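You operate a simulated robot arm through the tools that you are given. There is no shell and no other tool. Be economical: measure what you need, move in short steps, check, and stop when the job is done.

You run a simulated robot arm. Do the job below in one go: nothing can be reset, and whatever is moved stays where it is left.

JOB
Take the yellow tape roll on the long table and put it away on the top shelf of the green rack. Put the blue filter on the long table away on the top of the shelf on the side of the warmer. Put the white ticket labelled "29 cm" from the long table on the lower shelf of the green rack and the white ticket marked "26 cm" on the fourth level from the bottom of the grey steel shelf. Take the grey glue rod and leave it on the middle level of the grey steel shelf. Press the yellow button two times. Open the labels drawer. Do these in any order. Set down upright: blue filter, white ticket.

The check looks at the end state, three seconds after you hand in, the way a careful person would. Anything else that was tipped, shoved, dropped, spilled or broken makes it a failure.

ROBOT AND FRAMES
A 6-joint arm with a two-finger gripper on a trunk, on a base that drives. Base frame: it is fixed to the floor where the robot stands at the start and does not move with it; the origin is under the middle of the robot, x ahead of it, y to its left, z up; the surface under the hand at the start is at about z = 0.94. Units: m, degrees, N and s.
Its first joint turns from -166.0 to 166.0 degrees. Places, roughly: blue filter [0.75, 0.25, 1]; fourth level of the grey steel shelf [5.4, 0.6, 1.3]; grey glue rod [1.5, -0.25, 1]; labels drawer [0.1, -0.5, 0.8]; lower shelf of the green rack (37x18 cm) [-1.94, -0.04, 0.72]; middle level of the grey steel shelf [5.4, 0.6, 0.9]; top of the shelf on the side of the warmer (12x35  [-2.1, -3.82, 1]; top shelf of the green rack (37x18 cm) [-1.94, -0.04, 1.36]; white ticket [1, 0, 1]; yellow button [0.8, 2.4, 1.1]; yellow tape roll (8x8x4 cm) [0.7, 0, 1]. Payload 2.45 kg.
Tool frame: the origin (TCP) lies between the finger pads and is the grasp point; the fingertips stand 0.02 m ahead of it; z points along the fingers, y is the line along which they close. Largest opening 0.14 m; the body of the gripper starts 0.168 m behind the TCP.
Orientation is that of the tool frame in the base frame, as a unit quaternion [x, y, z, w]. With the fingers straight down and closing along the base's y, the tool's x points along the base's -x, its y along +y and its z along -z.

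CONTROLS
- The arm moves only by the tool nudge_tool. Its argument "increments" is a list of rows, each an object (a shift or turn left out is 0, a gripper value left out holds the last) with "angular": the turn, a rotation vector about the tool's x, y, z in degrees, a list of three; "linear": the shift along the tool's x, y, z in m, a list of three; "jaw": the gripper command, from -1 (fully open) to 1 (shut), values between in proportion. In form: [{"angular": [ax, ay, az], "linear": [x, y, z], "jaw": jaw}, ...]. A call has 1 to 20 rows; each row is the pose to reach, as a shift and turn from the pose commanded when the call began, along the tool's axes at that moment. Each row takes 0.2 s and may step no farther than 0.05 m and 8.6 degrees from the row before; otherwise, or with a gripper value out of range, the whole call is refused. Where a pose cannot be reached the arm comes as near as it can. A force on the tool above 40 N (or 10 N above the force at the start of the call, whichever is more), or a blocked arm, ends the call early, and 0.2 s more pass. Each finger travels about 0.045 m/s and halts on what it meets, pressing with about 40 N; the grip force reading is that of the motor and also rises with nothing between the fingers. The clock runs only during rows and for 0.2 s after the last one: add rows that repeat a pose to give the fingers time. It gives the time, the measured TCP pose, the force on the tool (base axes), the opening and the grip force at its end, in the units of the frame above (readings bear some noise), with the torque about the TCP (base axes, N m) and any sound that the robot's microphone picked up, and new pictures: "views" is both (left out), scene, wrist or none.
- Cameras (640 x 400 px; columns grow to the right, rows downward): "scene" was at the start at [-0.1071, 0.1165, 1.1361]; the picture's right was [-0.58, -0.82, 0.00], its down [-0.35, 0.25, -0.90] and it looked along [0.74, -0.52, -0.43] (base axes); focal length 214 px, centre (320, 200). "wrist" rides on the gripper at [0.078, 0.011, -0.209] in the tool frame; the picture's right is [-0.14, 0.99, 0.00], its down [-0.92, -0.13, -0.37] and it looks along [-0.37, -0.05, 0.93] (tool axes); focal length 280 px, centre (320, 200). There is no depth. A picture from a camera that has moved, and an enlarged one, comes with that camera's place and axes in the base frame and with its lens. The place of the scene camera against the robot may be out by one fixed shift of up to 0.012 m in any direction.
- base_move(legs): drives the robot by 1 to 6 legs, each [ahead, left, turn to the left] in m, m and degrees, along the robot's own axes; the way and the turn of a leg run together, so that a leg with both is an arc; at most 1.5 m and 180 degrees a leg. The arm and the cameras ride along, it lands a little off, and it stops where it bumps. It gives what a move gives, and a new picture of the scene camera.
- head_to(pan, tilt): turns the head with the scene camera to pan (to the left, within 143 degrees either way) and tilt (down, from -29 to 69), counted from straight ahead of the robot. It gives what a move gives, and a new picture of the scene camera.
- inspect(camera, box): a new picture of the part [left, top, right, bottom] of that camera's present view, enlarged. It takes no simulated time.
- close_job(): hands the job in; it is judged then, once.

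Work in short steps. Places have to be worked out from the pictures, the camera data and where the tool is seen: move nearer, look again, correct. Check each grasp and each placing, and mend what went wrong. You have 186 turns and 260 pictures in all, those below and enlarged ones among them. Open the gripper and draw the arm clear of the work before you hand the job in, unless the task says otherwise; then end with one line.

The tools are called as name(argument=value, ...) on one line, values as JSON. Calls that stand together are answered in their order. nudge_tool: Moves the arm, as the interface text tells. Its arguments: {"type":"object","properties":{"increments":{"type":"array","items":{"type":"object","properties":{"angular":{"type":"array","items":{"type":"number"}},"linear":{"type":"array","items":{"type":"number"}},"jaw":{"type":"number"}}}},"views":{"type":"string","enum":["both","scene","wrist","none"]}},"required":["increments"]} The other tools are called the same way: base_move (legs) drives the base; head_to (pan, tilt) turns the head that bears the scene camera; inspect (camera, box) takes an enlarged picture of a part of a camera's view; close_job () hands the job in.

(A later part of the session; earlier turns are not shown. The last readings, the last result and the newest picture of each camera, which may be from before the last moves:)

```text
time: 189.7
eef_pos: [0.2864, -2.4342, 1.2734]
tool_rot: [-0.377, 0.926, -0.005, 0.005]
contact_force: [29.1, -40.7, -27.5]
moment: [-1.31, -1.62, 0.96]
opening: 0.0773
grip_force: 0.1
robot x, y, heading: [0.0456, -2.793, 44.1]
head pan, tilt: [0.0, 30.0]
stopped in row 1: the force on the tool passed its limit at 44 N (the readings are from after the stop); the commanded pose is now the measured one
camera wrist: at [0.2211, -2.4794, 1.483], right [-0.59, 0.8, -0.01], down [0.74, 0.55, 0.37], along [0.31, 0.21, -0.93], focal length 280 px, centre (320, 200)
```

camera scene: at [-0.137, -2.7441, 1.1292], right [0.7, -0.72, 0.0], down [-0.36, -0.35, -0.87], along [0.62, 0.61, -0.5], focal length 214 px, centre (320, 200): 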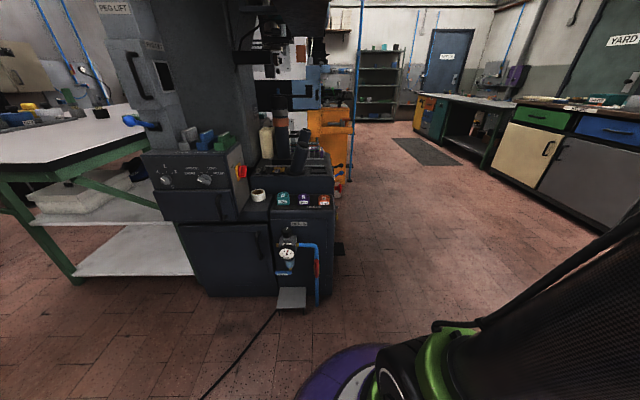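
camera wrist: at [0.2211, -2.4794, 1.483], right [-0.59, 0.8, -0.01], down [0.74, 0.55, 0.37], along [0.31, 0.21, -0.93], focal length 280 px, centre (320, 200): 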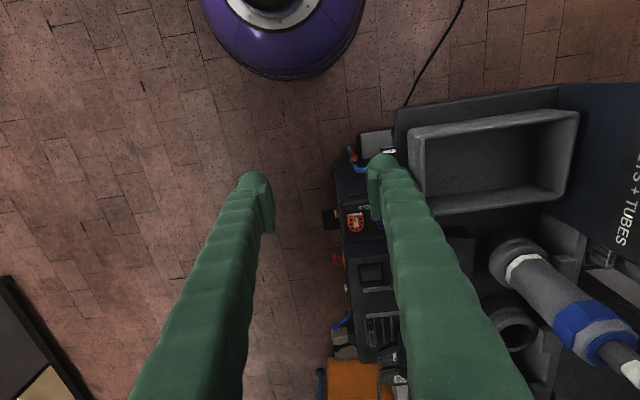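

A finger has touched a tray on the machine to my left. I close slightly to relieve it, then back off to the right and inspect.

base_move(legs=[[-0.05, -0.12, 0]])

nudge_tool(increments=[{"jaw": 0}, {"jaw": 0.3}], views="wrist")

head_to(pan=35, tilt=12)

```text
time: 190.9
eef_pos: [0.3296, -2.5497, 1.2746]
tool_rot: [-0.378, 0.926, -0.003, 0.005]
contact_force: [0.0, -0.4, -0.7]
moment: [0.03, -0.02, 0.0]
opening: 0.1398
grip_force: 0.0
robot x, y, heading: [0.1001, -2.9151, 44.7]
head pan, tilt: [0.0, 30.0]
camera scene: at [-0.0898, -2.8645, 1.129], right [0.7, -0.71, 0.0], down [-0.36, -0.35, -0.87], along [0.62, 0.61, -0.5], focal length 214 px, centre (320, 200)
```

scene: 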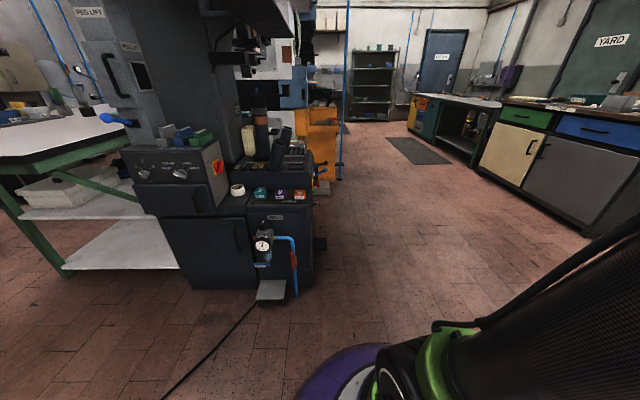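

```text
time: 191.6
eef_pos: [0.3296, -2.5501, 1.275]
tool_rot: [-0.378, 0.926, -0.004, 0.005]
contact_force: [-0.3, -1.4, 0.5]
moment: [-0.04, -0.01, -0.02]
opening: 0.0888
grip_force: 0.1
robot x, y, heading: [0.0983, -2.9118, 44.7]
head pan, tilt: [0.0, 30.0]
camera wrist: at [0.2648, -2.5963, 1.4833], right [-0.6, 0.8, -0.01], down [0.74, 0.56, 0.38], along [0.31, 0.22, -0.93], focal length 280 px, centre (320, 200)
```

wrist: 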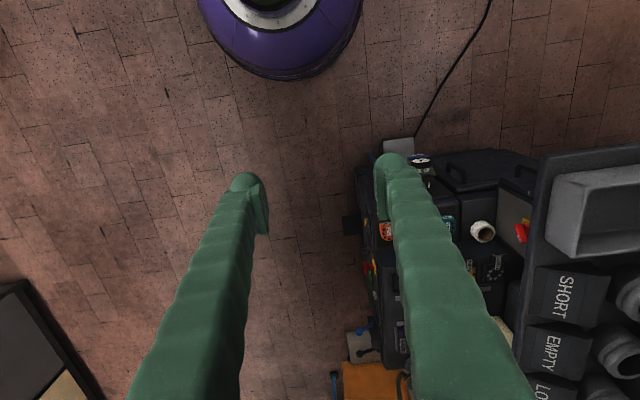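

```text
time: 192.6
eef_pos: [0.3302, -2.5499, 1.274]
tool_rot: [-0.378, 0.926, -0.004, 0.005]
contact_force: [-0.1, -0.3, -1.1]
moment: [-0.01, 0.0, 0.02]
opening: 0.049
grip_force: 0.1
robot x, y, heading: [0.0958, -2.9114, 44.5]
head pan, tilt: [35.0, 12.0]
camera scene: at [-0.1372, -2.8361, 1.1581], right [0.98, -0.19, 0.0], down [-0.04, -0.2, -0.98], along [0.18, 0.96, -0.21], focal length 214 px, centre (320, 200)
```

scene: 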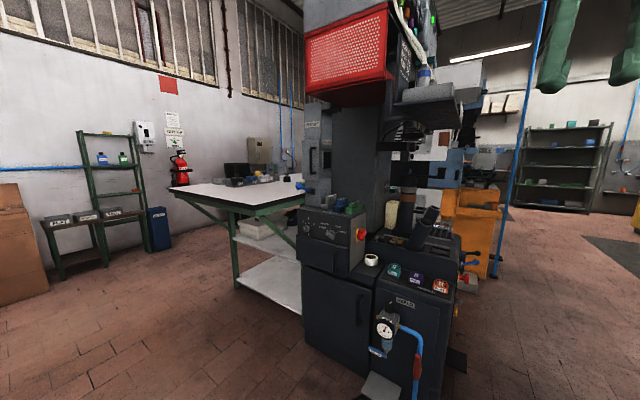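

The tray belongs to the fixed tall machine and looks unchanged. I back off, face up the gap, and drive through with the hand leading, well clear.

base_move(legs=[[-0.22, 0, 0], [0, 0, 90], [1.2, 0, 0], [1.2, 0, 0], [0, 0, -90], [1.3, 0, 0]])

base_move(legs=[[1.25, 0, 0], [0, 0, -88.5]])

head_to(pan=0, tilt=25)

```text
time: 219.6
eef_pos: [-0.571, -0.0789, 1.2731]
tool_rot: [-0.376, 0.927, -0.004, 0.004]
contact_force: [0.4, 0.8, -0.7]
moment: [0.01, 0.04, 0.0]
opening: 0.0489
grip_force: 0.1
robot x, y, heading: [-0.8029, -0.4433, 44.3]
head pan, tilt: [35.0, 12.0]
camera scene: at [-1.0401, -0.3627, 1.1581], right [0.98, -0.19, 0.0], down [-0.04, -0.2, -0.98], along [0.19, 0.96, -0.21], focal length 214 px, centre (320, 200)
```

scene: 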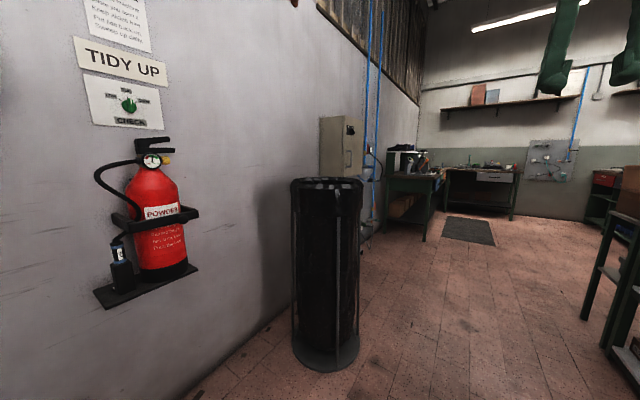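

```text
time: 229.6
eef_pos: [0.4585, 0.1896, 1.2744]
tool_rot: [0.382, 0.924, -0.006, 0.001]
contact_force: [-0.3, 0.0, -0.9]
moment: [0.02, 0.0, -0.02]
opening: 0.0491
grip_force: 0.0
robot x, y, heading: [0.0898, 0.4217, -44.9]
head pan, tilt: [35.0, 12.0]
camera scene: at [0.1806, 0.6576, 1.1581], right [-0.17, -0.98, 0.0], down [-0.2, 0.04, -0.98], along [0.96, -0.17, -0.21], focal length 214 px, centre (320, 200)
```

scene: 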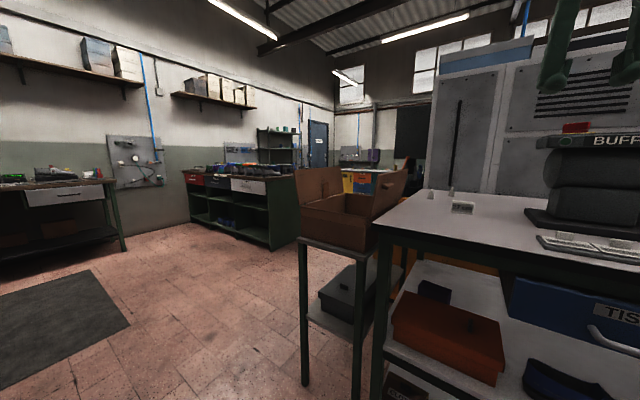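

```text
time: 230.6
eef_pos: [0.4587, 0.1907, 1.2737]
tool_rot: [0.382, 0.924, -0.006, 0.0]
contact_force: [-0.8, 0.5, 0.4]
moment: [0.0, 0.0, 0.01]
opening: 0.049
grip_force: 0.1
robot x, y, heading: [0.0906, 0.4213, -44.9]
head pan, tilt: [0.0, 25.0]
camera scene: at [0.1539, 0.6087, 1.137], right [-0.71, -0.71, 0.0], down [-0.3, 0.3, -0.91], along [0.64, -0.64, -0.42], focal length 214 px, centre (320, 200)
```

scene: 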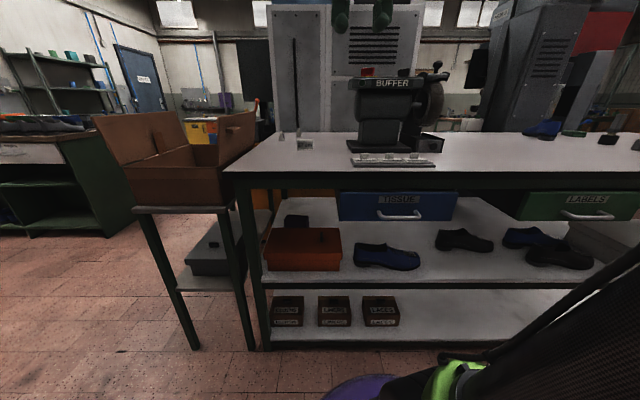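

base_move(legs=[[0, 0.37, 0], [0.19, 0, 0]])

nudge_tool(increments=[{"linear": [-0.05, 0, 0], "jaw": -1}, {"linear": [-0.1, 0, 0], "jaw": -1}, {"linear": [-0.15, 0, 0], "jaw": -1}, {"linear": [-0.2, 0, 0], "jaw": -1}, {"linear": [-0.25, 0, 0], "jaw": -1}, {"linear": [-0.28, 0, 0], "jaw": -1}, {"linear": [-0.28, 0, 0], "jaw": -1}], views="wrist")

```text
time: 234.1
eef_pos: [0.8551, 0.3136, 1.2747]
tool_rot: [0.381, 0.924, -0.006, 0.001]
contact_force: [0.2, -0.1, -1.0]
moment: [0.01, 0.03, 0.02]
opening: 0.0492
grip_force: 0.1
robot x, y, heading: [0.4889, 0.5445, -45.1]
head pan, tilt: [0.0, 25.0]
camera scene: at [0.5501, 0.7331, 1.137], right [-0.71, -0.71, 0.0], down [-0.3, 0.3, -0.91], along [0.64, -0.64, -0.42], focal length 214 px, centre (320, 200)
```

scene: 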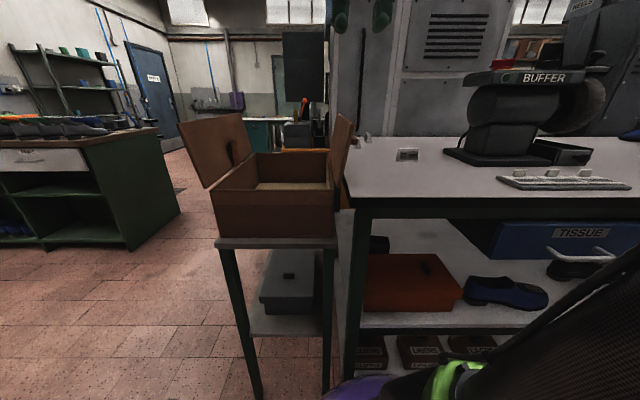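

```text
time: 235.7
eef_pos: [1.0534, 0.1165, 1.2757]
tool_rot: [0.382, 0.924, -0.006, 0.001]
contact_force: [-0.2, -0.2, 0.6]
moment: [0.0, -0.01, 0.04]
opening: 0.1399
grip_force: 0.1
robot x, y, heading: [0.4876, 0.5455, -45.2]
head pan, tilt: [0.0, 25.0]
camera wrist: at [1.0056, 0.1814, 1.485], right [0.8, 0.6, -0.01], down [0.56, -0.74, 0.38], along [0.22, -0.3, -0.93], focal length 280 px, centre (320, 200)
```

wrist: 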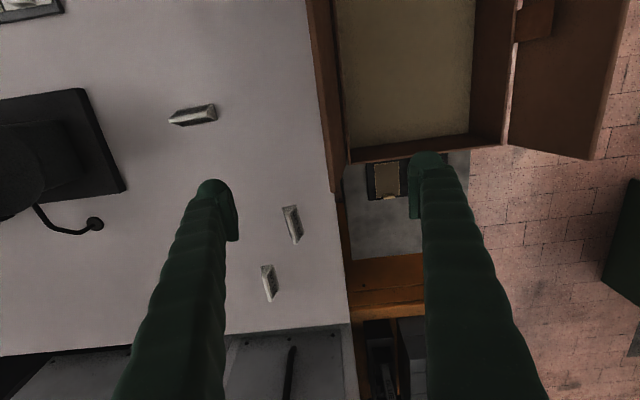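

inspect(camera="wrist", box=[230, 190, 340, 310])

```text
3.33 times, centred on (285, 250) of wrist
camera zoom: at [1.0056, 0.1814, 1.485], right [0.8, 0.6, -0.01], down [0.56, -0.74, 0.38], along [0.22, -0.3, -0.93], focal length 935 px, centre (437, 33)
```

zoom: 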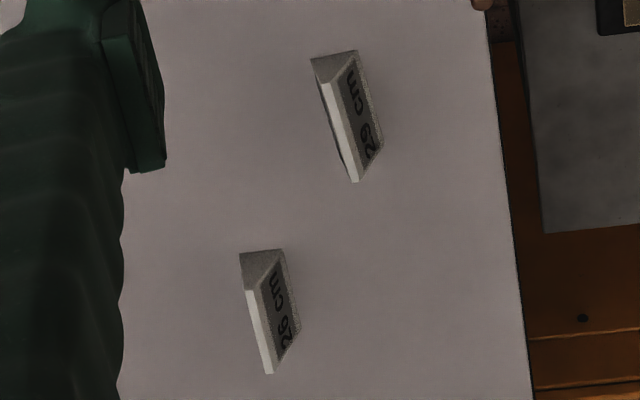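

29 cm ticket: base centre (1.1165,-0.0665), 6.5×3 cm, long axis at −40°. I move above it, turning the hand so the fingers close on its ends.

nudge_tool(increments=[{"linear": [-0.03, -0.015, 0], "angular": [0, 0, 8.5], "jaw": -0.6}, {"linear": [-0.06, -0.03, 0], "angular": [0, 0, 17]}, {"linear": [-0.09, -0.045, 0], "angular": [0, 0, 25.5]}, {"linear": [-0.12, -0.06, 0], "angular": [0, 0, 34]}, {"linear": [-0.15, -0.075, 0], "angular": [0, 0, 42.5]}, {"linear": [-0.174, -0.085, 0], "angular": [0, 0, 51]}, {"linear": [-0.174, -0.085, 0.03], "angular": [0, 0, 59.5]}, {"linear": [-0.174, -0.085, 0.06], "angular": [0, 0, 68]}, {"linear": [-0.174, -0.085, 0.09], "angular": [0, 0, 76.5]}, {"linear": [-0.174, -0.085, 0.13], "angular": [0, 0, 85]}, {"linear": [-0.174, -0.085, 0.17], "angular": [0, 0, 85]}, {"linear": [-0.174, -0.085, 0.17], "angular": [0, 0, 85]}], views="wrist")

```text
time: 238.3
eef_pos: [1.1161, -0.0684, 1.1072]
tool_rot: [0.906, 0.423, -0.004, 0.005]
contact_force: [0.1, 0.1, -0.4]
moment: [-0.02, 0.01, -0.01]
opening: 0.1119
grip_force: 0.1
out of reach, approached as far as the arm can: row 4, 5, 6, 7
robot x, y, heading: [0.4887, 0.5472, -45.1]
head pan, tilt: [0.0, 25.0]
camera wrist: at [1.1745, -0.0132, 1.3157], right [0.67, -0.74, 0.01], down [-0.69, -0.62, 0.38], along [-0.28, -0.26, -0.93], focal length 280 px, centre (320, 200)
```

wrist: 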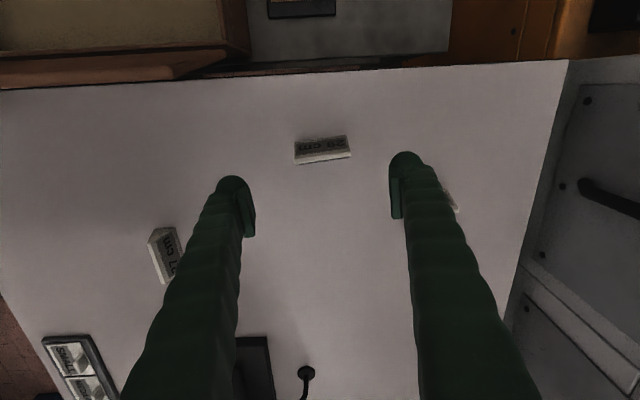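

Centred on the 29 ticket. Descend to z≈0.963 and close.

nudge_tool(increments=[{"linear": [0.001, 0.003, 0.04]}, {"linear": [0.001, 0.003, 0.08]}, {"linear": [0.001, 0.003, 0.12]}, {"linear": [0.001, 0.003, 0.143]}, {"linear": [0.001, 0.003, 0.143]}, {"linear": [0.001, 0.003, 0.143], "jaw": 1}, {"linear": [0.001, 0.003, 0.143], "jaw": 1}, {"linear": [0.001, 0.003, 0.143], "jaw": 1}, {"linear": [0.001, 0.003, 0.143], "jaw": 1}, {"linear": [0.001, 0.003, 0.143], "jaw": 1}], views="wrist")

```text
time: 240.5
eef_pos: [1.1182, -0.0717, 0.9637]
tool_rot: [0.906, 0.424, -0.004, 0.004]
contact_force: [-0.3, 0.7, 0.1]
moment: [0.0, -0.01, 0.01]
opening: 0.0693
grip_force: 39.9
robot x, y, heading: [0.4879, 0.5456, -45.1]
head pan, tilt: [0.0, 25.0]
camera wrist: at [1.1776, -0.0158, 1.1729], right [0.67, -0.74, 0.01], down [-0.69, -0.62, 0.38], along [-0.28, -0.26, -0.93], focal length 280 px, centre (320, 200)
```

wrist: 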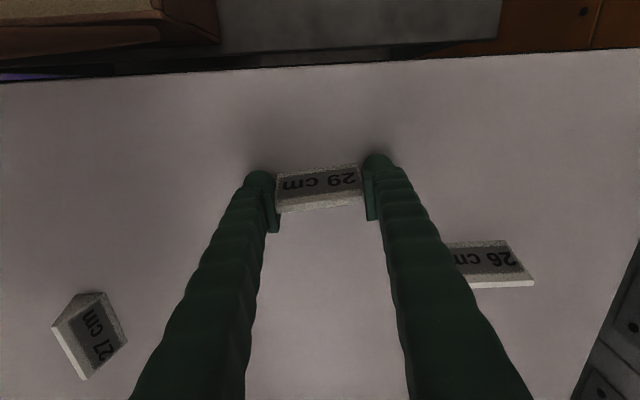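

29 ticket gripped. I lift it, turn it 85° so its long axis lies sideways to me, and set it down nearer at (0.996, 0.056) for a tilted regrasp (needed to get under the rack's shelf).

nudge_tool(increments=[{"linear": [0, 0, -0.05]}, {"linear": [0, 0, -0.08]}, {"linear": [0.004, -0.03, -0.08], "angular": [0, 0, -8.5]}, {"linear": [0.008, -0.06, -0.08], "angular": [0, 0, -17]}, {"linear": [0.012, -0.09, -0.08], "angular": [0, 0, -25.5]}, {"linear": [0.016, -0.12, -0.08], "angular": [0, 0, -34]}, {"linear": [0.018, -0.15, -0.08], "angular": [0, 0, -42.5]}, {"linear": [0.0196, -0.176, -0.08], "angular": [0, 0, -51]}, {"linear": [0.0196, -0.176, -0.08], "angular": [0, 0, -59.5]}, {"linear": [0.0196, -0.176, -0.08], "angular": [0, 0, -68]}, {"linear": [0.0196, -0.176, -0.08], "angular": [0, 0, -76.5]}, {"linear": [0.0196, -0.176, -0.08], "angular": [0, 0, -85]}, {"linear": [0.0196, -0.176, -0.08], "angular": [0, 0, -85]}], views="wrist")

```text
time: 243.3
eef_pos: [0.9951, 0.0582, 1.0429]
tool_rot: [0.381, 0.925, -0.006, 0.001]
contact_force: [0.3, -0.4, -0.6]
moment: [-0.03, -0.04, -0.01]
opening: 0.0691
grip_force: 39.8
robot x, y, heading: [0.4886, 0.5451, -45.0]
head pan, tilt: [0.0, 25.0]
camera wrist: at [0.9482, 0.1234, 1.2524], right [0.8, 0.61, -0.01], down [0.56, -0.74, 0.38], along [0.22, -0.3, -0.93], focal length 280 px, centre (320, 200)
```

wrist: 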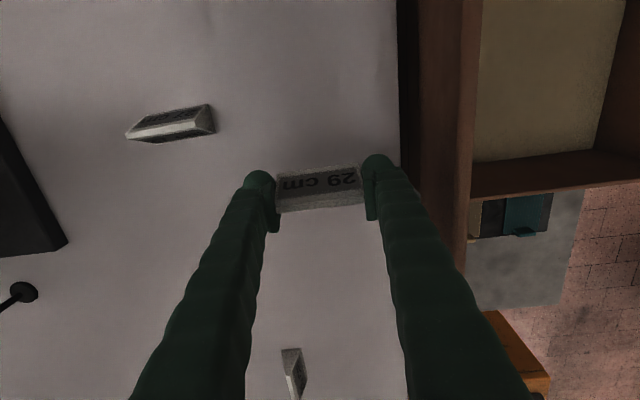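

nudge_tool(increments=[{"linear": [0, 0, 0.04]}, {"linear": [0, 0, 0.07]}, {"linear": [0, 0, 0.074]}, {"linear": [0, 0, 0.077]}, {"linear": [0, 0, 0.079]}, {"linear": [0, 0, 0.079], "jaw": 0}, {"linear": [0, 0, 0.079], "jaw": -0.4}, {"linear": [0, 0, 0.079], "jaw": -0.4}, {"linear": [0, 0, 0.06], "jaw": -0.4}, {"linear": [0, 0, 0.02], "jaw": -0.4}, {"linear": [0, 0, -0.03], "jaw": -0.4}, {"linear": [0, 0, -0.03], "jaw": -0.4}], views="wrist")

```text
time: 245.9
eef_pos: [0.9955, 0.0582, 1.0729]
tool_rot: [0.381, 0.924, -0.007, 0.001]
contact_force: [0.2, -0.3, 0.6]
moment: [-0.02, -0.02, 0.0]
opening: 0.0979
grip_force: 0.0
robot x, y, heading: [0.4869, 0.5472, -45.0]
head pan, tilt: [0.0, 25.0]
camera wrist: at [0.9488, 0.1243, 1.2817], right [0.8, 0.6, -0.01], down [0.56, -0.74, 0.38], along [0.22, -0.3, -0.93], focal length 280 px, centre (320, 200)
```

wrist: 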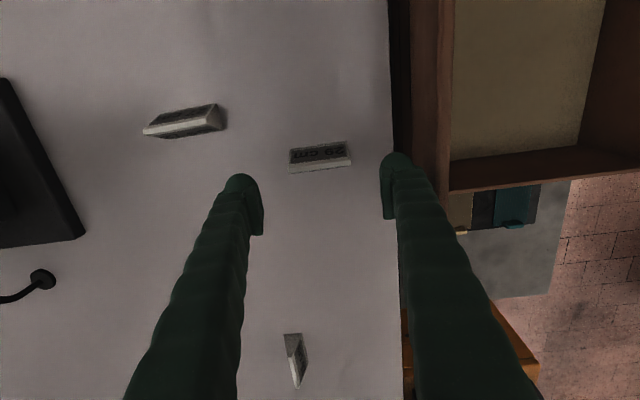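

The 29 ticket stands facing me. I tilt the hand 45° (fingers pointing ahead and down) above it.

nudge_tool(increments=[{"angular": [0, -8, 0]}, {"angular": [0, -16, 0]}, {"angular": [0, -24, 0]}, {"angular": [0, -32, 0]}, {"angular": [0, -40, 0]}, {"angular": [0, -45, 0]}, {"angular": [0, -45, 0]}], views="both")

```text
time: 247.5
eef_pos: [0.9966, 0.0577, 1.0733]
tool_rot: [0.351, 0.853, -0.152, 0.355]
contact_force: [-0.2, -0.3, 0.2]
moment: [0.03, 0.01, 0.02]
opening: 0.098
grip_force: 0.1
robot x, y, heading: [0.4856, 0.5464, -44.8]
head pan, tilt: [0.0, 25.0]
camera scene: at [0.5501, 0.733, 1.137], right [-0.71, -0.71, 0.0], down [-0.3, 0.3, -0.91], along [0.64, -0.64, -0.42], focal length 214 px, centre (320, 200)
camera wrist: at [0.8601, 0.2105, 1.1653], right [0.77, 0.63, 0.09], down [0.19, -0.36, 0.92], along [0.61, -0.69, -0.39], focal length 280 px, centre (320, 200)
```

scene: 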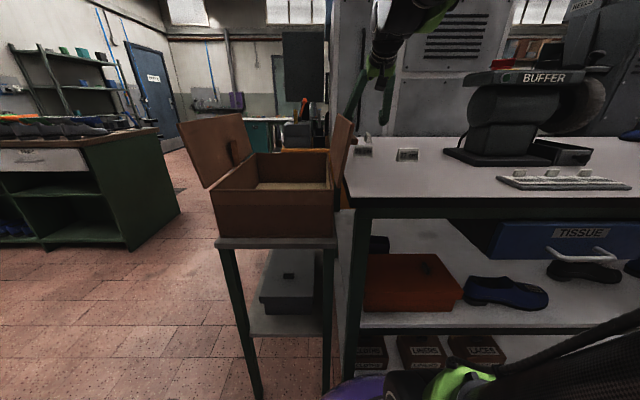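
wrist: 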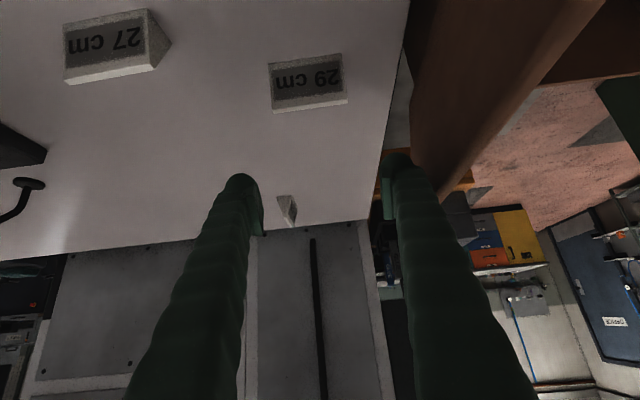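

Lined up. Move straight down 0.10 m and close.

nudge_tool(increments=[{"linear": [0.028, 0, 0.028]}, {"linear": [0.055, 0, 0.055]}, {"linear": [0.071, 0, 0.071]}, {"linear": [0.071, 0, 0.071]}, {"linear": [0.071, 0, 0.071], "jaw": 1}, {"linear": [0.071, 0, 0.071], "jaw": 1}, {"linear": [0.071, 0, 0.071], "jaw": 1}, {"linear": [0.071, 0, 0.071], "jaw": 1}, {"linear": [0.071, 0, 0.071], "jaw": 1}], views="wrist")

```text
time: 249.5
eef_pos: [0.9944, 0.0584, 0.9737]
tool_rot: [0.351, 0.853, -0.152, 0.354]
contact_force: [-0.5, 0.9, 1.0]
moment: [0.0, 0.05, -0.02]
opening: 0.0679
grip_force: 40.2
robot x, y, heading: [0.4857, 0.5459, -45.1]
head pan, tilt: [0.0, 25.0]
camera wrist: at [0.8594, 0.21, 1.0648], right [0.77, 0.63, 0.09], down [0.19, -0.36, 0.92], along [0.61, -0.69, -0.39], focal length 280 px, centre (320, 200)
```

wrist: 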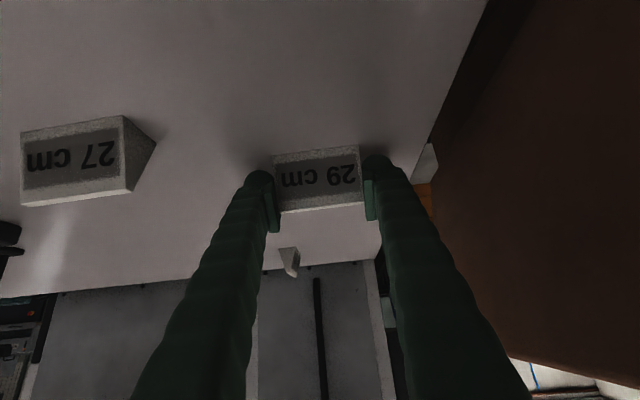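

Gripped with a tilted hand. Lift straight up, draw back, and drive to the rack.

nudge_tool(increments=[{"linear": [-0.03, 0, -0.03]}, {"linear": [-0.06, 0, -0.06]}, {"linear": [-0.09, 0, -0.09]}, {"linear": [-0.12, 0, -0.12]}, {"linear": [-0.14, 0, -0.14]}, {"linear": [-0.11, 0, -0.17]}, {"linear": [-0.08, 0, -0.2]}, {"linear": [-0.05, 0, -0.23]}, {"linear": [-0.02, 0, -0.26]}, {"linear": [0.01, 0, -0.29]}, {"linear": [0.01, 0, -0.29]}], views="wrist")

base_move(legs=[[-0.2, 0, 0], [0, 0, -91], [1.1, 0, 0], [1.05, 0, 0], [0, 0, -89]])

head_to(pan=10, tilt=25)

```text
time: 251.9
eef_pos: [0.8457, 0.2109, 1.1718]
tool_rot: [0.35, 0.854, -0.151, 0.354]
contact_force: [-1.0, 0.5, 0.1]
moment: [-0.01, 0.05, 0.0]
opening: 0.0681
grip_force: 39.7
robot x, y, heading: [0.4847, 0.542, -44.8]
head pan, tilt: [0.0, 25.0]
camera wrist: at [0.7098, 0.3633, 1.2618], right [0.77, 0.63, 0.09], down [0.19, -0.36, 0.92], along [0.61, -0.69, -0.39], focal length 280 px, centre (320, 200)
```

wrist: 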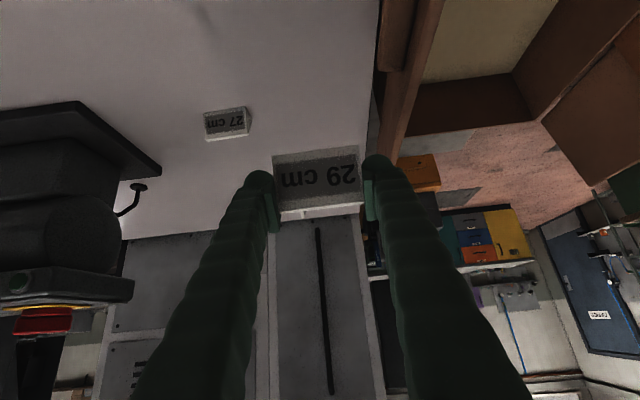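

```text
time: 271.5
eef_pos: [-1.5579, -0.4997, 1.1692]
tool_rot: [0.856, -0.344, -0.355, -0.148]
contact_force: [-0.9, 0.8, -0.6]
moment: [-0.05, 0.02, 0.0]
opening: 0.0677
grip_force: 40.2
robot x, y, heading: [-1.1926, -0.83, 135.7]
head pan, tilt: [0.0, 25.0]
camera scene: at [-1.2389, -1.0291, 1.137], right [0.7, 0.72, 0.0], down [0.3, -0.29, -0.91], along [-0.65, 0.63, -0.42], focal length 214 px, centre (320, 200)
```

scene: 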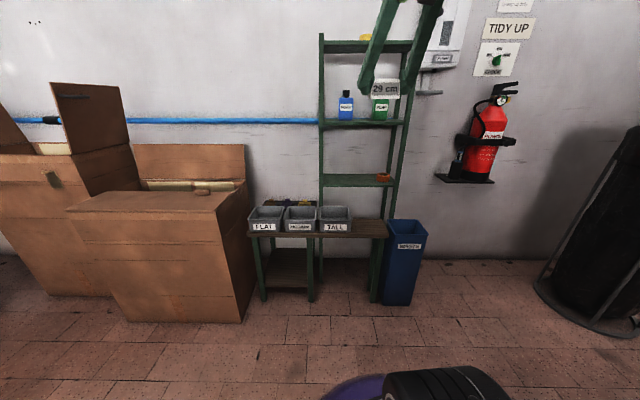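

```text
time: 272.2
eef_pos: [-1.5574, -0.5004, 1.17]
tool_rot: [0.856, -0.345, -0.355, -0.149]
contact_force: [-0.1, -0.3, -0.1]
moment: [-0.01, 0.02, -0.02]
opening: 0.0679
grip_force: 39.6
robot x, y, heading: [-1.1936, -0.8282, 136.0]
head pan, tilt: [10.0, 25.0]
camera scene: at [-1.2491, -1.0415, 1.137], right [0.56, 0.83, 0.0], down [0.35, -0.24, -0.91], along [-0.75, 0.51, -0.42], focal length 214 px, centre (320, 200)
```

scene: 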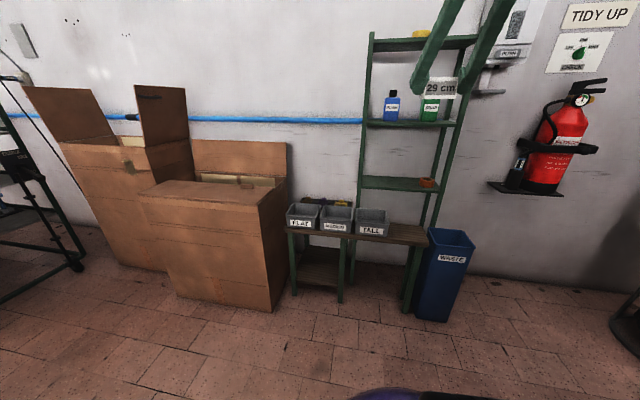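

Aligned with the rack (centre ≈1.08 m ahead). The lower shelf has an orange roll at the right; I'll place left of it at about (-1.989,-0.074). Drive ahead 0.36 m.

base_move(legs=[[0.36, 0, 0]])

head_to(pan=20, tilt=30)

```text
time: 274.5
eef_pos: [-1.8154, -0.2501, 1.1702]
tool_rot: [0.856, -0.344, -0.355, -0.149]
contact_force: [-0.2, 0.5, -0.2]
moment: [0.04, -0.01, 0.02]
opening: 0.0678
grip_force: 40.1
robot x, y, heading: [-1.453, -0.5792, 135.9]
head pan, tilt: [10.0, 25.0]
camera scene: at [-1.5064, -0.7912, 1.137], right [0.56, 0.83, 0.0], down [0.35, -0.24, -0.91], along [-0.75, 0.51, -0.42], focal length 214 px, centre (320, 200)
```

scene: 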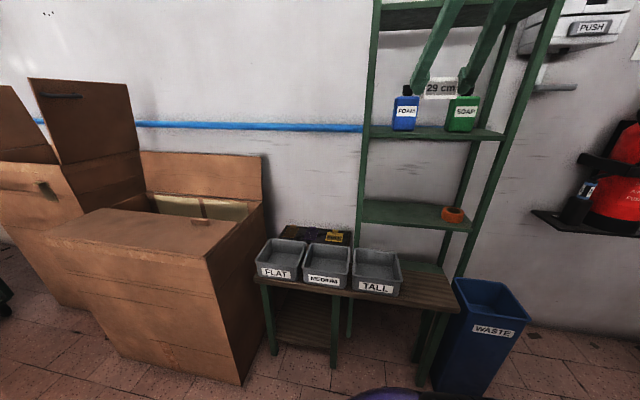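

```text
time: 275.2
eef_pos: [-1.8145, -0.25, 1.1702]
tool_rot: [0.856, -0.345, -0.355, -0.149]
contact_force: [0.4, 0.1, 0.1]
moment: [0.0, -0.03, -0.02]
opening: 0.0676
grip_force: 39.7
robot x, y, heading: [-1.453, -0.5817, 135.5]
head pan, tilt: [20.0, 30.0]
camera scene: at [-1.5127, -0.8059, 1.129], right [0.41, 0.91, 0.0], down [0.46, -0.21, -0.87], along [-0.79, 0.36, -0.5], focal length 214 px, centre (320, 200)
```

scene: 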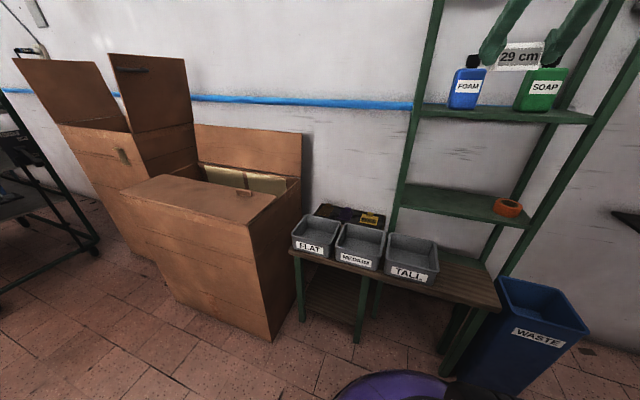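

Lower the hand in front of the rack to z≈0.785, drawing back slightly, then check.

nudge_tool(increments=[{"linear": [0.033, 0, 0.027]}, {"linear": [0.066, 0, 0.054]}, {"linear": [0.1, 0, 0.081]}, {"linear": [0.133, 0, 0.108]}, {"linear": [0.166, 0, 0.135]}, {"linear": [0.2, 0, 0.162]}, {"linear": [0.233, 0, 0.19]}, {"linear": [0.266, 0, 0.217]}, {"linear": [0.3, 0, 0.244]}, {"linear": [0.3, 0, 0.244]}], views="both")

```text
time: 277.4
eef_pos: [-1.7855, -0.2747, 0.7836]
tool_rot: [0.856, -0.345, -0.355, -0.148]
contact_force: [0.4, 0.4, -0.8]
moment: [0.01, 0.0, 0.0]
opening: 0.0678
grip_force: 40.3
robot x, y, heading: [-1.4528, -0.5773, 135.7]
head pan, tilt: [20.0, 30.0]
camera scene: at [-1.5127, -0.8059, 1.129], right [0.41, 0.91, 0.0], down [0.46, -0.21, -0.87], along [-0.79, 0.36, -0.5], focal length 214 px, centre (320, 200)
camera wrist: at [-1.6469, -0.4238, 0.876], right [-0.76, -0.65, 0.09], down [-0.19, 0.35, 0.92], along [-0.62, 0.68, -0.39], focal length 280 px, centre (320, 200)
```

scene: 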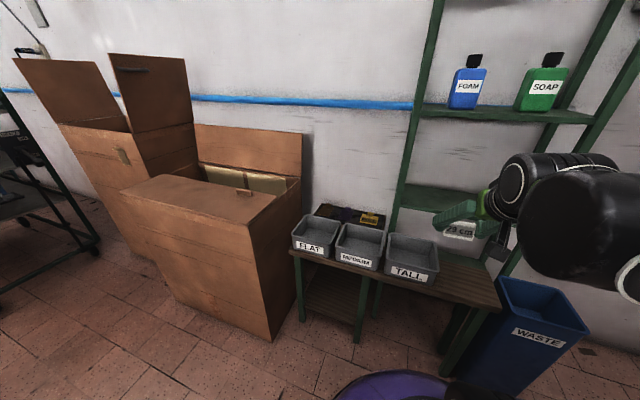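
wrist: 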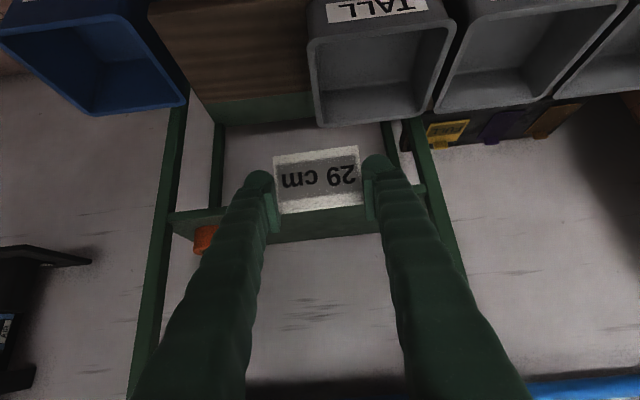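

The shelf edge is around z 0.72–0.74, so I raise 3 cm first, then move ahead 0.2 m in under the upper shelf and look.

nudge_tool(increments=[{"linear": [-0.021, 0, -0.021]}, {"linear": [-0.049, 0, 0.007]}, {"linear": [-0.077, 0, 0.035]}, {"linear": [-0.105, 0, 0.063]}, {"linear": [-0.133, 0, 0.091]}, {"linear": [-0.161, 0, 0.119]}, {"linear": [-0.161, 0, 0.119]}], views="both")

```text
time: 279.0
eef_pos: [-1.9283, -0.1358, 0.8166]
tool_rot: [0.856, -0.344, -0.355, -0.149]
contact_force: [-0.4, -0.3, 0.1]
moment: [0.01, 0.01, 0.02]
opening: 0.0678
grip_force: 40.0
robot x, y, heading: [-1.4498, -0.5805, 136.1]
head pan, tilt: [20.0, 30.0]
camera scene: at [-1.5127, -0.8059, 1.129], right [0.41, 0.91, 0.0], down [0.46, -0.21, -0.87], along [-0.79, 0.36, -0.5], focal length 214 px, centre (320, 200)
camera wrist: at [-1.7906, -0.2865, 0.9079], right [-0.76, -0.65, 0.09], down [-0.19, 0.35, 0.92], along [-0.62, 0.68, -0.39], focal length 280 px, centre (320, 200)
```

scene: 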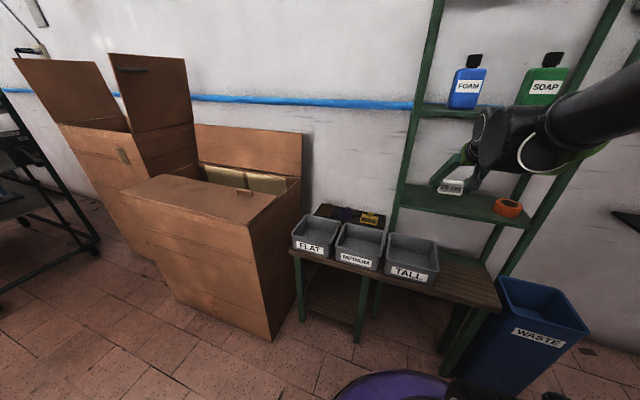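
wrist: 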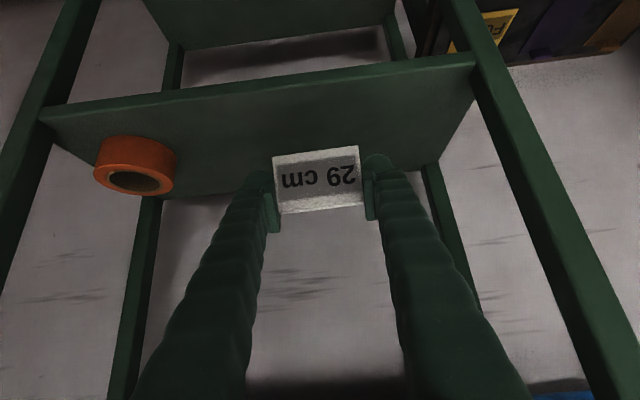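

The ticket is over the shelf. Go 3.5 cm further in, then lower gently to contact.

nudge_tool(increments=[{"linear": [-0.025, 0, 0.025]}, {"linear": [-0.01, 0, 0.04]}, {"linear": [-0.003, 0, 0.047]}, {"linear": [0.0, 0, 0.05]}, {"linear": [0.003, 0, 0.053]}, {"linear": [0.006, 0, 0.056]}, {"linear": [0.009, 0, 0.059]}, {"linear": [0.011, 0, 0.061]}, {"linear": [0.013, 0, 0.063]}, {"linear": [0.015, 0, 0.065]}], views="both")

```text
time: 281.2
eef_pos: [-1.9533, -0.1107, 0.7606]
tool_rot: [0.856, -0.345, -0.355, -0.149]
contact_force: [-0.1, 0.3, 0.3]
moment: [-0.02, 0.0, 0.02]
opening: 0.068
grip_force: 40.2
robot x, y, heading: [-1.4528, -0.5799, 135.9]
head pan, tilt: [20.0, 30.0]
camera scene: at [-1.5128, -0.8058, 1.129], right [0.41, 0.91, 0.0], down [0.46, -0.21, -0.87], along [-0.79, 0.36, -0.5], focal length 214 px, centre (320, 200)
camera wrist: at [-1.8152, -0.2609, 0.8512], right [-0.76, -0.65, 0.09], down [-0.19, 0.35, 0.92], along [-0.62, 0.68, -0.39], focal length 280 px, centre (320, 200)
```

scene: 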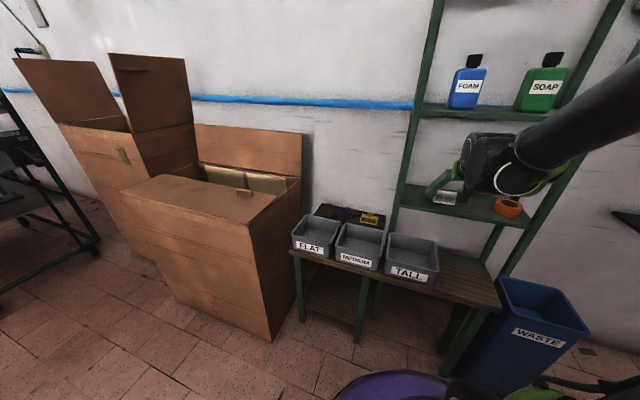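
wrist: 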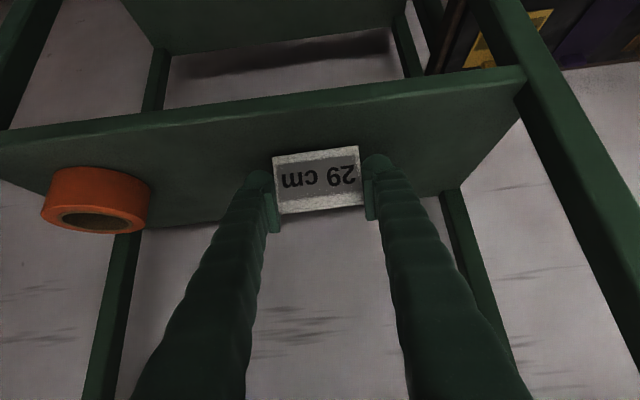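

nudge_tool(increments=[{"linear": [0.002, 0, 0.002]}, {"linear": [0.004, 0, 0.004]}, {"linear": [0.006, 0, 0.006]}, {"linear": [0.008, 0, 0.008]}, {"linear": [0.01, 0, 0.01]}], views="wrist")

```text
time: 282.1
eef_pos: [-1.9548, -0.1102, 0.7532]
tool_rot: [0.856, -0.343, -0.358, -0.149]
contact_force: [6.4, -5.2, 22.5]
moment: [-0.08, 0.02, -0.03]
opening: 0.0678
grip_force: 40.2
robot x, y, heading: [-1.4514, -0.5828, 135.8]
head pan, tilt: [20.0, 30.0]
stopped in row 4: the force on the tool passed its limit at 48 N (the readings are from after the stop); the commanded pose is now the measured one
camera wrist: at [-1.8154, -0.2605, 0.8437], right [-0.76, -0.65, 0.09], down [-0.19, 0.35, 0.92], along [-0.62, 0.68, -0.39], focal length 280 px, centre (320, 200)
```

wrist: 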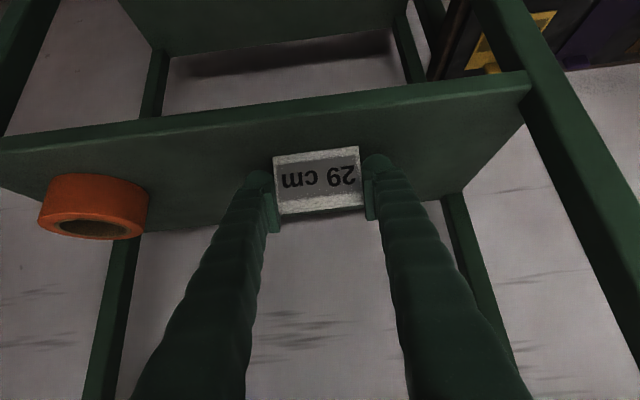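

On the shelf. Open and withdraw along the tool axis.

nudge_tool(increments=[{"jaw": 0}, {"jaw": -0.4}, {"jaw": -0.4}, {"jaw": -0.4}, {"linear": [0, 0, -0.03], "jaw": -0.4}, {"linear": [0, 0, -0.07], "jaw": -0.4}, {"linear": [0, 0, -0.11], "jaw": -0.4}, {"linear": [0, 0, -0.15], "jaw": -0.4}, {"linear": [0.02, 0, -0.19], "jaw": -0.4}, {"linear": [0.04, 0, -0.23], "jaw": -0.4}, {"linear": [0.04, 0, -0.23], "jaw": -0.4}], views="both")

```text
time: 284.5
eef_pos: [-1.8158, -0.2439, 0.8851]
tool_rot: [0.855, -0.345, -0.357, -0.15]
contact_force: [0.6, -1.0, 0.7]
moment: [0.03, 0.04, 0.0]
opening: 0.0979
grip_force: 0.1
robot x, y, heading: [-1.4546, -0.5816, 135.9]
head pan, tilt: [20.0, 30.0]
camera scene: at [-1.5127, -0.8059, 1.129], right [0.41, 0.91, 0.0], down [0.46, -0.21, -0.87], along [-0.79, 0.36, -0.5], focal length 214 px, centre (320, 200)
camera wrist: at [-1.6774, -0.3949, 0.9755], right [-0.76, -0.65, 0.09], down [-0.19, 0.35, 0.92], along [-0.62, 0.68, -0.39], focal length 280 px, centre (320, 200)
```

scene: 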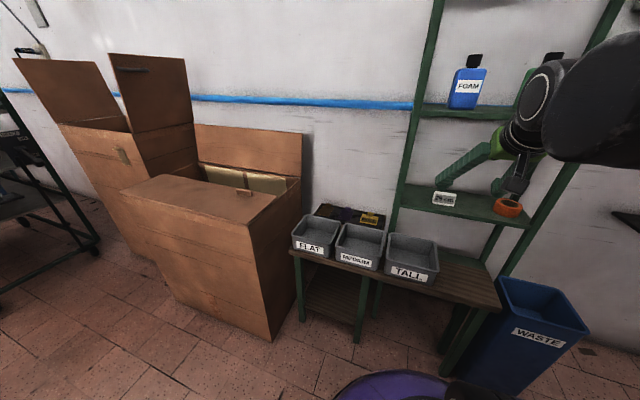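
wrist: 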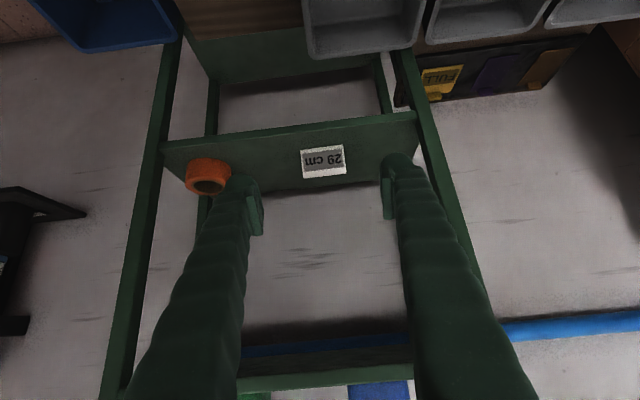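

29 cm ticket stands on the lower shelf. I raise the hand, set it straight down again, and go to the labels drawer.

nudge_tool(increments=[{"linear": [0.0, 0, -0.04]}, {"linear": [0.0, 0, -0.08]}, {"linear": [-0.03, 0, -0.11], "angular": [0, 8, 0]}, {"linear": [-0.06, 0, -0.14], "angular": [0, 16, 0]}, {"linear": [-0.09, 0, -0.17], "angular": [0, 24, 0]}, {"linear": [-0.12, 0, -0.2], "angular": [0, 32, 0]}, {"linear": [-0.15, 0, -0.23], "angular": [0, 40, 0]}, {"linear": [-0.17, 0, -0.25], "angular": [0, 45, 0]}, {"linear": [-0.17, 0, -0.25], "angular": [0, 45, 0], "jaw": 0.3}, {"linear": [-0.17, 0, -0.25], "angular": [0, 45, 0], "jaw": 0.3}], views="none")

base_move(legs=[[-0.28, 0, 0], [0, 0, -180], [0, 1.17, 0]])

nudge_tool(increments=[{"linear": [0, 0, 0]}], views="wrist")

```text
time: 286.7
eef_pos: [-1.7771, -0.2883, 1.1824]
tool_rot: [0.927, -0.375, -0.002, -0.006]
contact_force: [-1.1, -0.1, 0.2]
moment: [0.0, 0.0, 0.01]
opening: 0.049
grip_force: 0.0
robot x, y, heading: [-1.4534, -0.5841, 136.0]
head pan, tilt: [20.0, 30.0]
```

```text
time: 301.6
eef_pos: [-0.0869, -0.2739, 1.1822]
tool_rot: [0.395, 0.919, -0.007, 0.002]
contact_force: [-1.0, 0.0, 0.3]
moment: [-0.01, -0.01, -0.03]
opening: 0.0492
grip_force: 0.0
robot x, y, heading: [-0.3976, 0.0293, -46.6]
head pan, tilt: [20.0, 30.0]
camera scene: at [-0.3128, 0.2424, 1.129], right [-0.45, -0.89, 0.0], down [-0.45, 0.22, -0.87], along [0.77, -0.39, -0.5], focal length 214 px, centre (320, 200)
```

scene: 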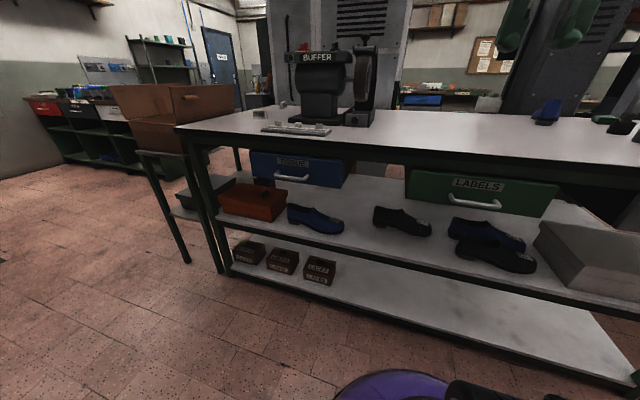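

```text
time: 302.1
eef_pos: [-0.085, -0.2758, 1.1828]
tool_rot: [0.395, 0.919, -0.007, 0.002]
contact_force: [-0.6, -0.7, 0.1]
moment: [0.01, -0.03, 0.0]
opening: 0.049
grip_force: 0.0
robot x, y, heading: [-0.3996, 0.0292, -46.6]
head pan, tilt: [20.0, 30.0]
camera wrist: at [-0.1318, -0.2081, 1.3907], right [0.81, 0.58, -0.01], down [0.54, -0.75, 0.38], along [0.21, -0.31, -0.93], focal length 280 px, centre (320, 200)
```

wrist: 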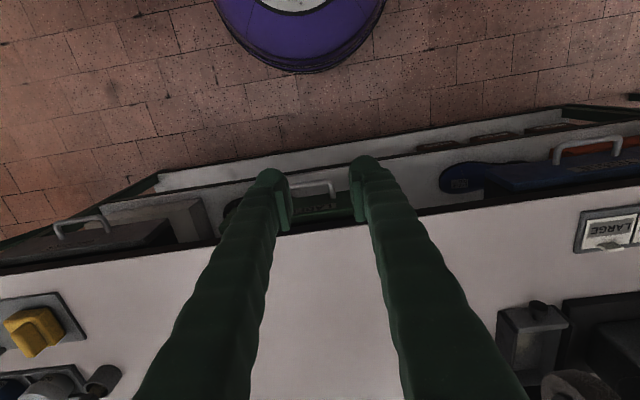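

inspect(camera="wrist", box=[230, 150, 420, 270])

inspect(camera="scene", box=[390, 150, 580, 270])

```text
3.33 times, centred on (325, 210) of wrist
camera zoom: at [-0.1318, -0.2081, 1.3907], right [0.81, 0.58, -0.01], down [0.54, -0.75, 0.38], along [0.21, -0.31, -0.93], focal length 935 px, centre (303, 167)
```

zoom: 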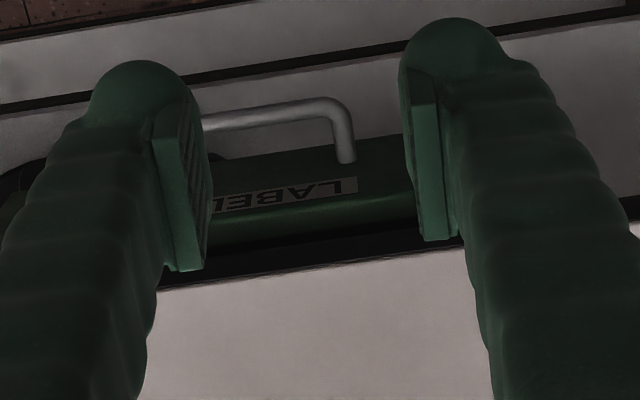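

```text
3.33 times, centred on (485, 210) of scene
camera zoom: at [-0.3128, 0.2424, 1.129], right [-0.45, -0.89, 0.0], down [-0.45, 0.22, -0.87], along [0.77, -0.39, -0.5], focal length 715 px, centre (-230, 167)
```

zoom: 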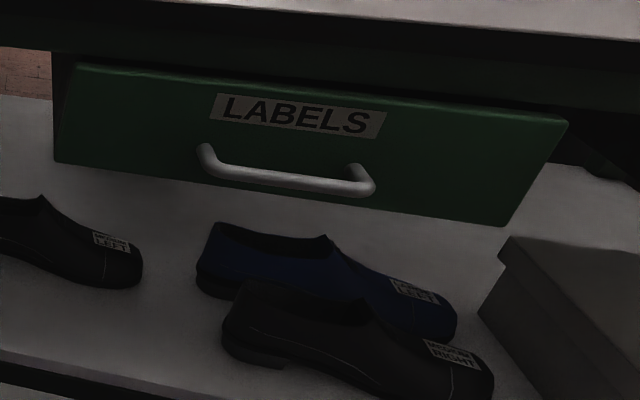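

The LABELS handle is a bar ≈3 cm proud of the drawer face, near (-0.05,-0.40, 0.82). I turn the hand so one finger can go behind the bar, and look from above it.

nudge_tool(increments=[{"linear": [-0.02, -0.012, 0], "angular": [0, 0, 8.5]}, {"linear": [-0.04, -0.024, 0], "angular": [0, 0, 17]}, {"linear": [-0.06, -0.036, 0], "angular": [0, 0, 25.5]}, {"linear": [-0.08, -0.05, 0], "angular": [0, 0, 34]}, {"linear": [-0.097, -0.0615, 0], "angular": [0, 0, 42.5]}, {"linear": [-0.097, -0.0615, 0], "angular": [0, 0, 51]}, {"linear": [-0.097, -0.0615, 0], "angular": [0, 0, 59.5]}, {"linear": [-0.097, -0.0615, 0], "angular": [0, 0, 68]}, {"linear": [-0.097, -0.0615, 0], "angular": [0, 0, 76.5]}, {"linear": [-0.097, -0.0615, 0], "angular": [0, 0, 85]}, {"linear": [-0.097, -0.0615, 0], "angular": [0, 0, 90]}, {"linear": [-0.097, -0.0615, 0.04], "angular": [0, 0, 90]}, {"linear": [-0.097, -0.0615, 0.08], "angular": [0, 0, 90]}, {"linear": [-0.097, -0.0615, 0.12], "angular": [0, 0, 90]}, {"linear": [-0.097, -0.0615, 0.12], "angular": [0, 0, 90]}], views="wrist")

inspect(camera="wrist", box=[220, 80, 420, 260])

```text
time: 305.2
eef_pos: [-0.0645, -0.3898, 1.0622]
tool_rot: [0.928, 0.371, -0.003, 0.006]
contact_force: [0.3, 0.4, 0.2]
moment: [0.01, 0.02, 0.0]
opening: 0.0493
grip_force: 0.0
robot x, y, heading: [-0.3979, 0.0321, -46.8]
head pan, tilt: [20.0, 30.0]
camera wrist: at [-0.0004, -0.3407, 1.272], right [0.58, -0.81, 0.01], down [-0.76, -0.54, 0.38], along [-0.3, -0.23, -0.93], focal length 280 px, centre (320, 200)
```

wrist: 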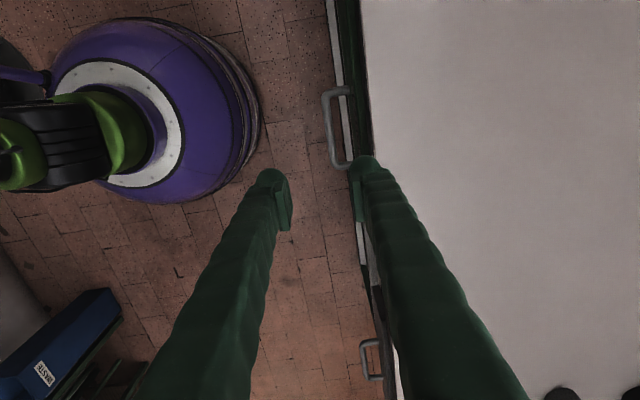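

```text
2.22 times, centred on (320, 170) of wrist
camera zoom: at [-0.0004, -0.3407, 1.272], right [0.58, -0.81, 0.01], down [-0.76, -0.54, 0.38], along [-0.3, -0.23, -0.93], focal length 623 px, centre (320, 267)
```

zoom: 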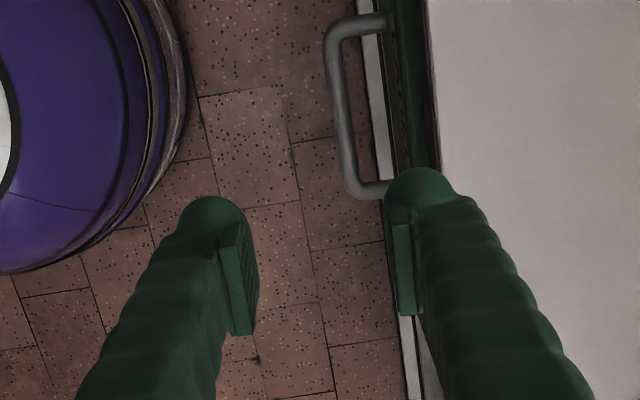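

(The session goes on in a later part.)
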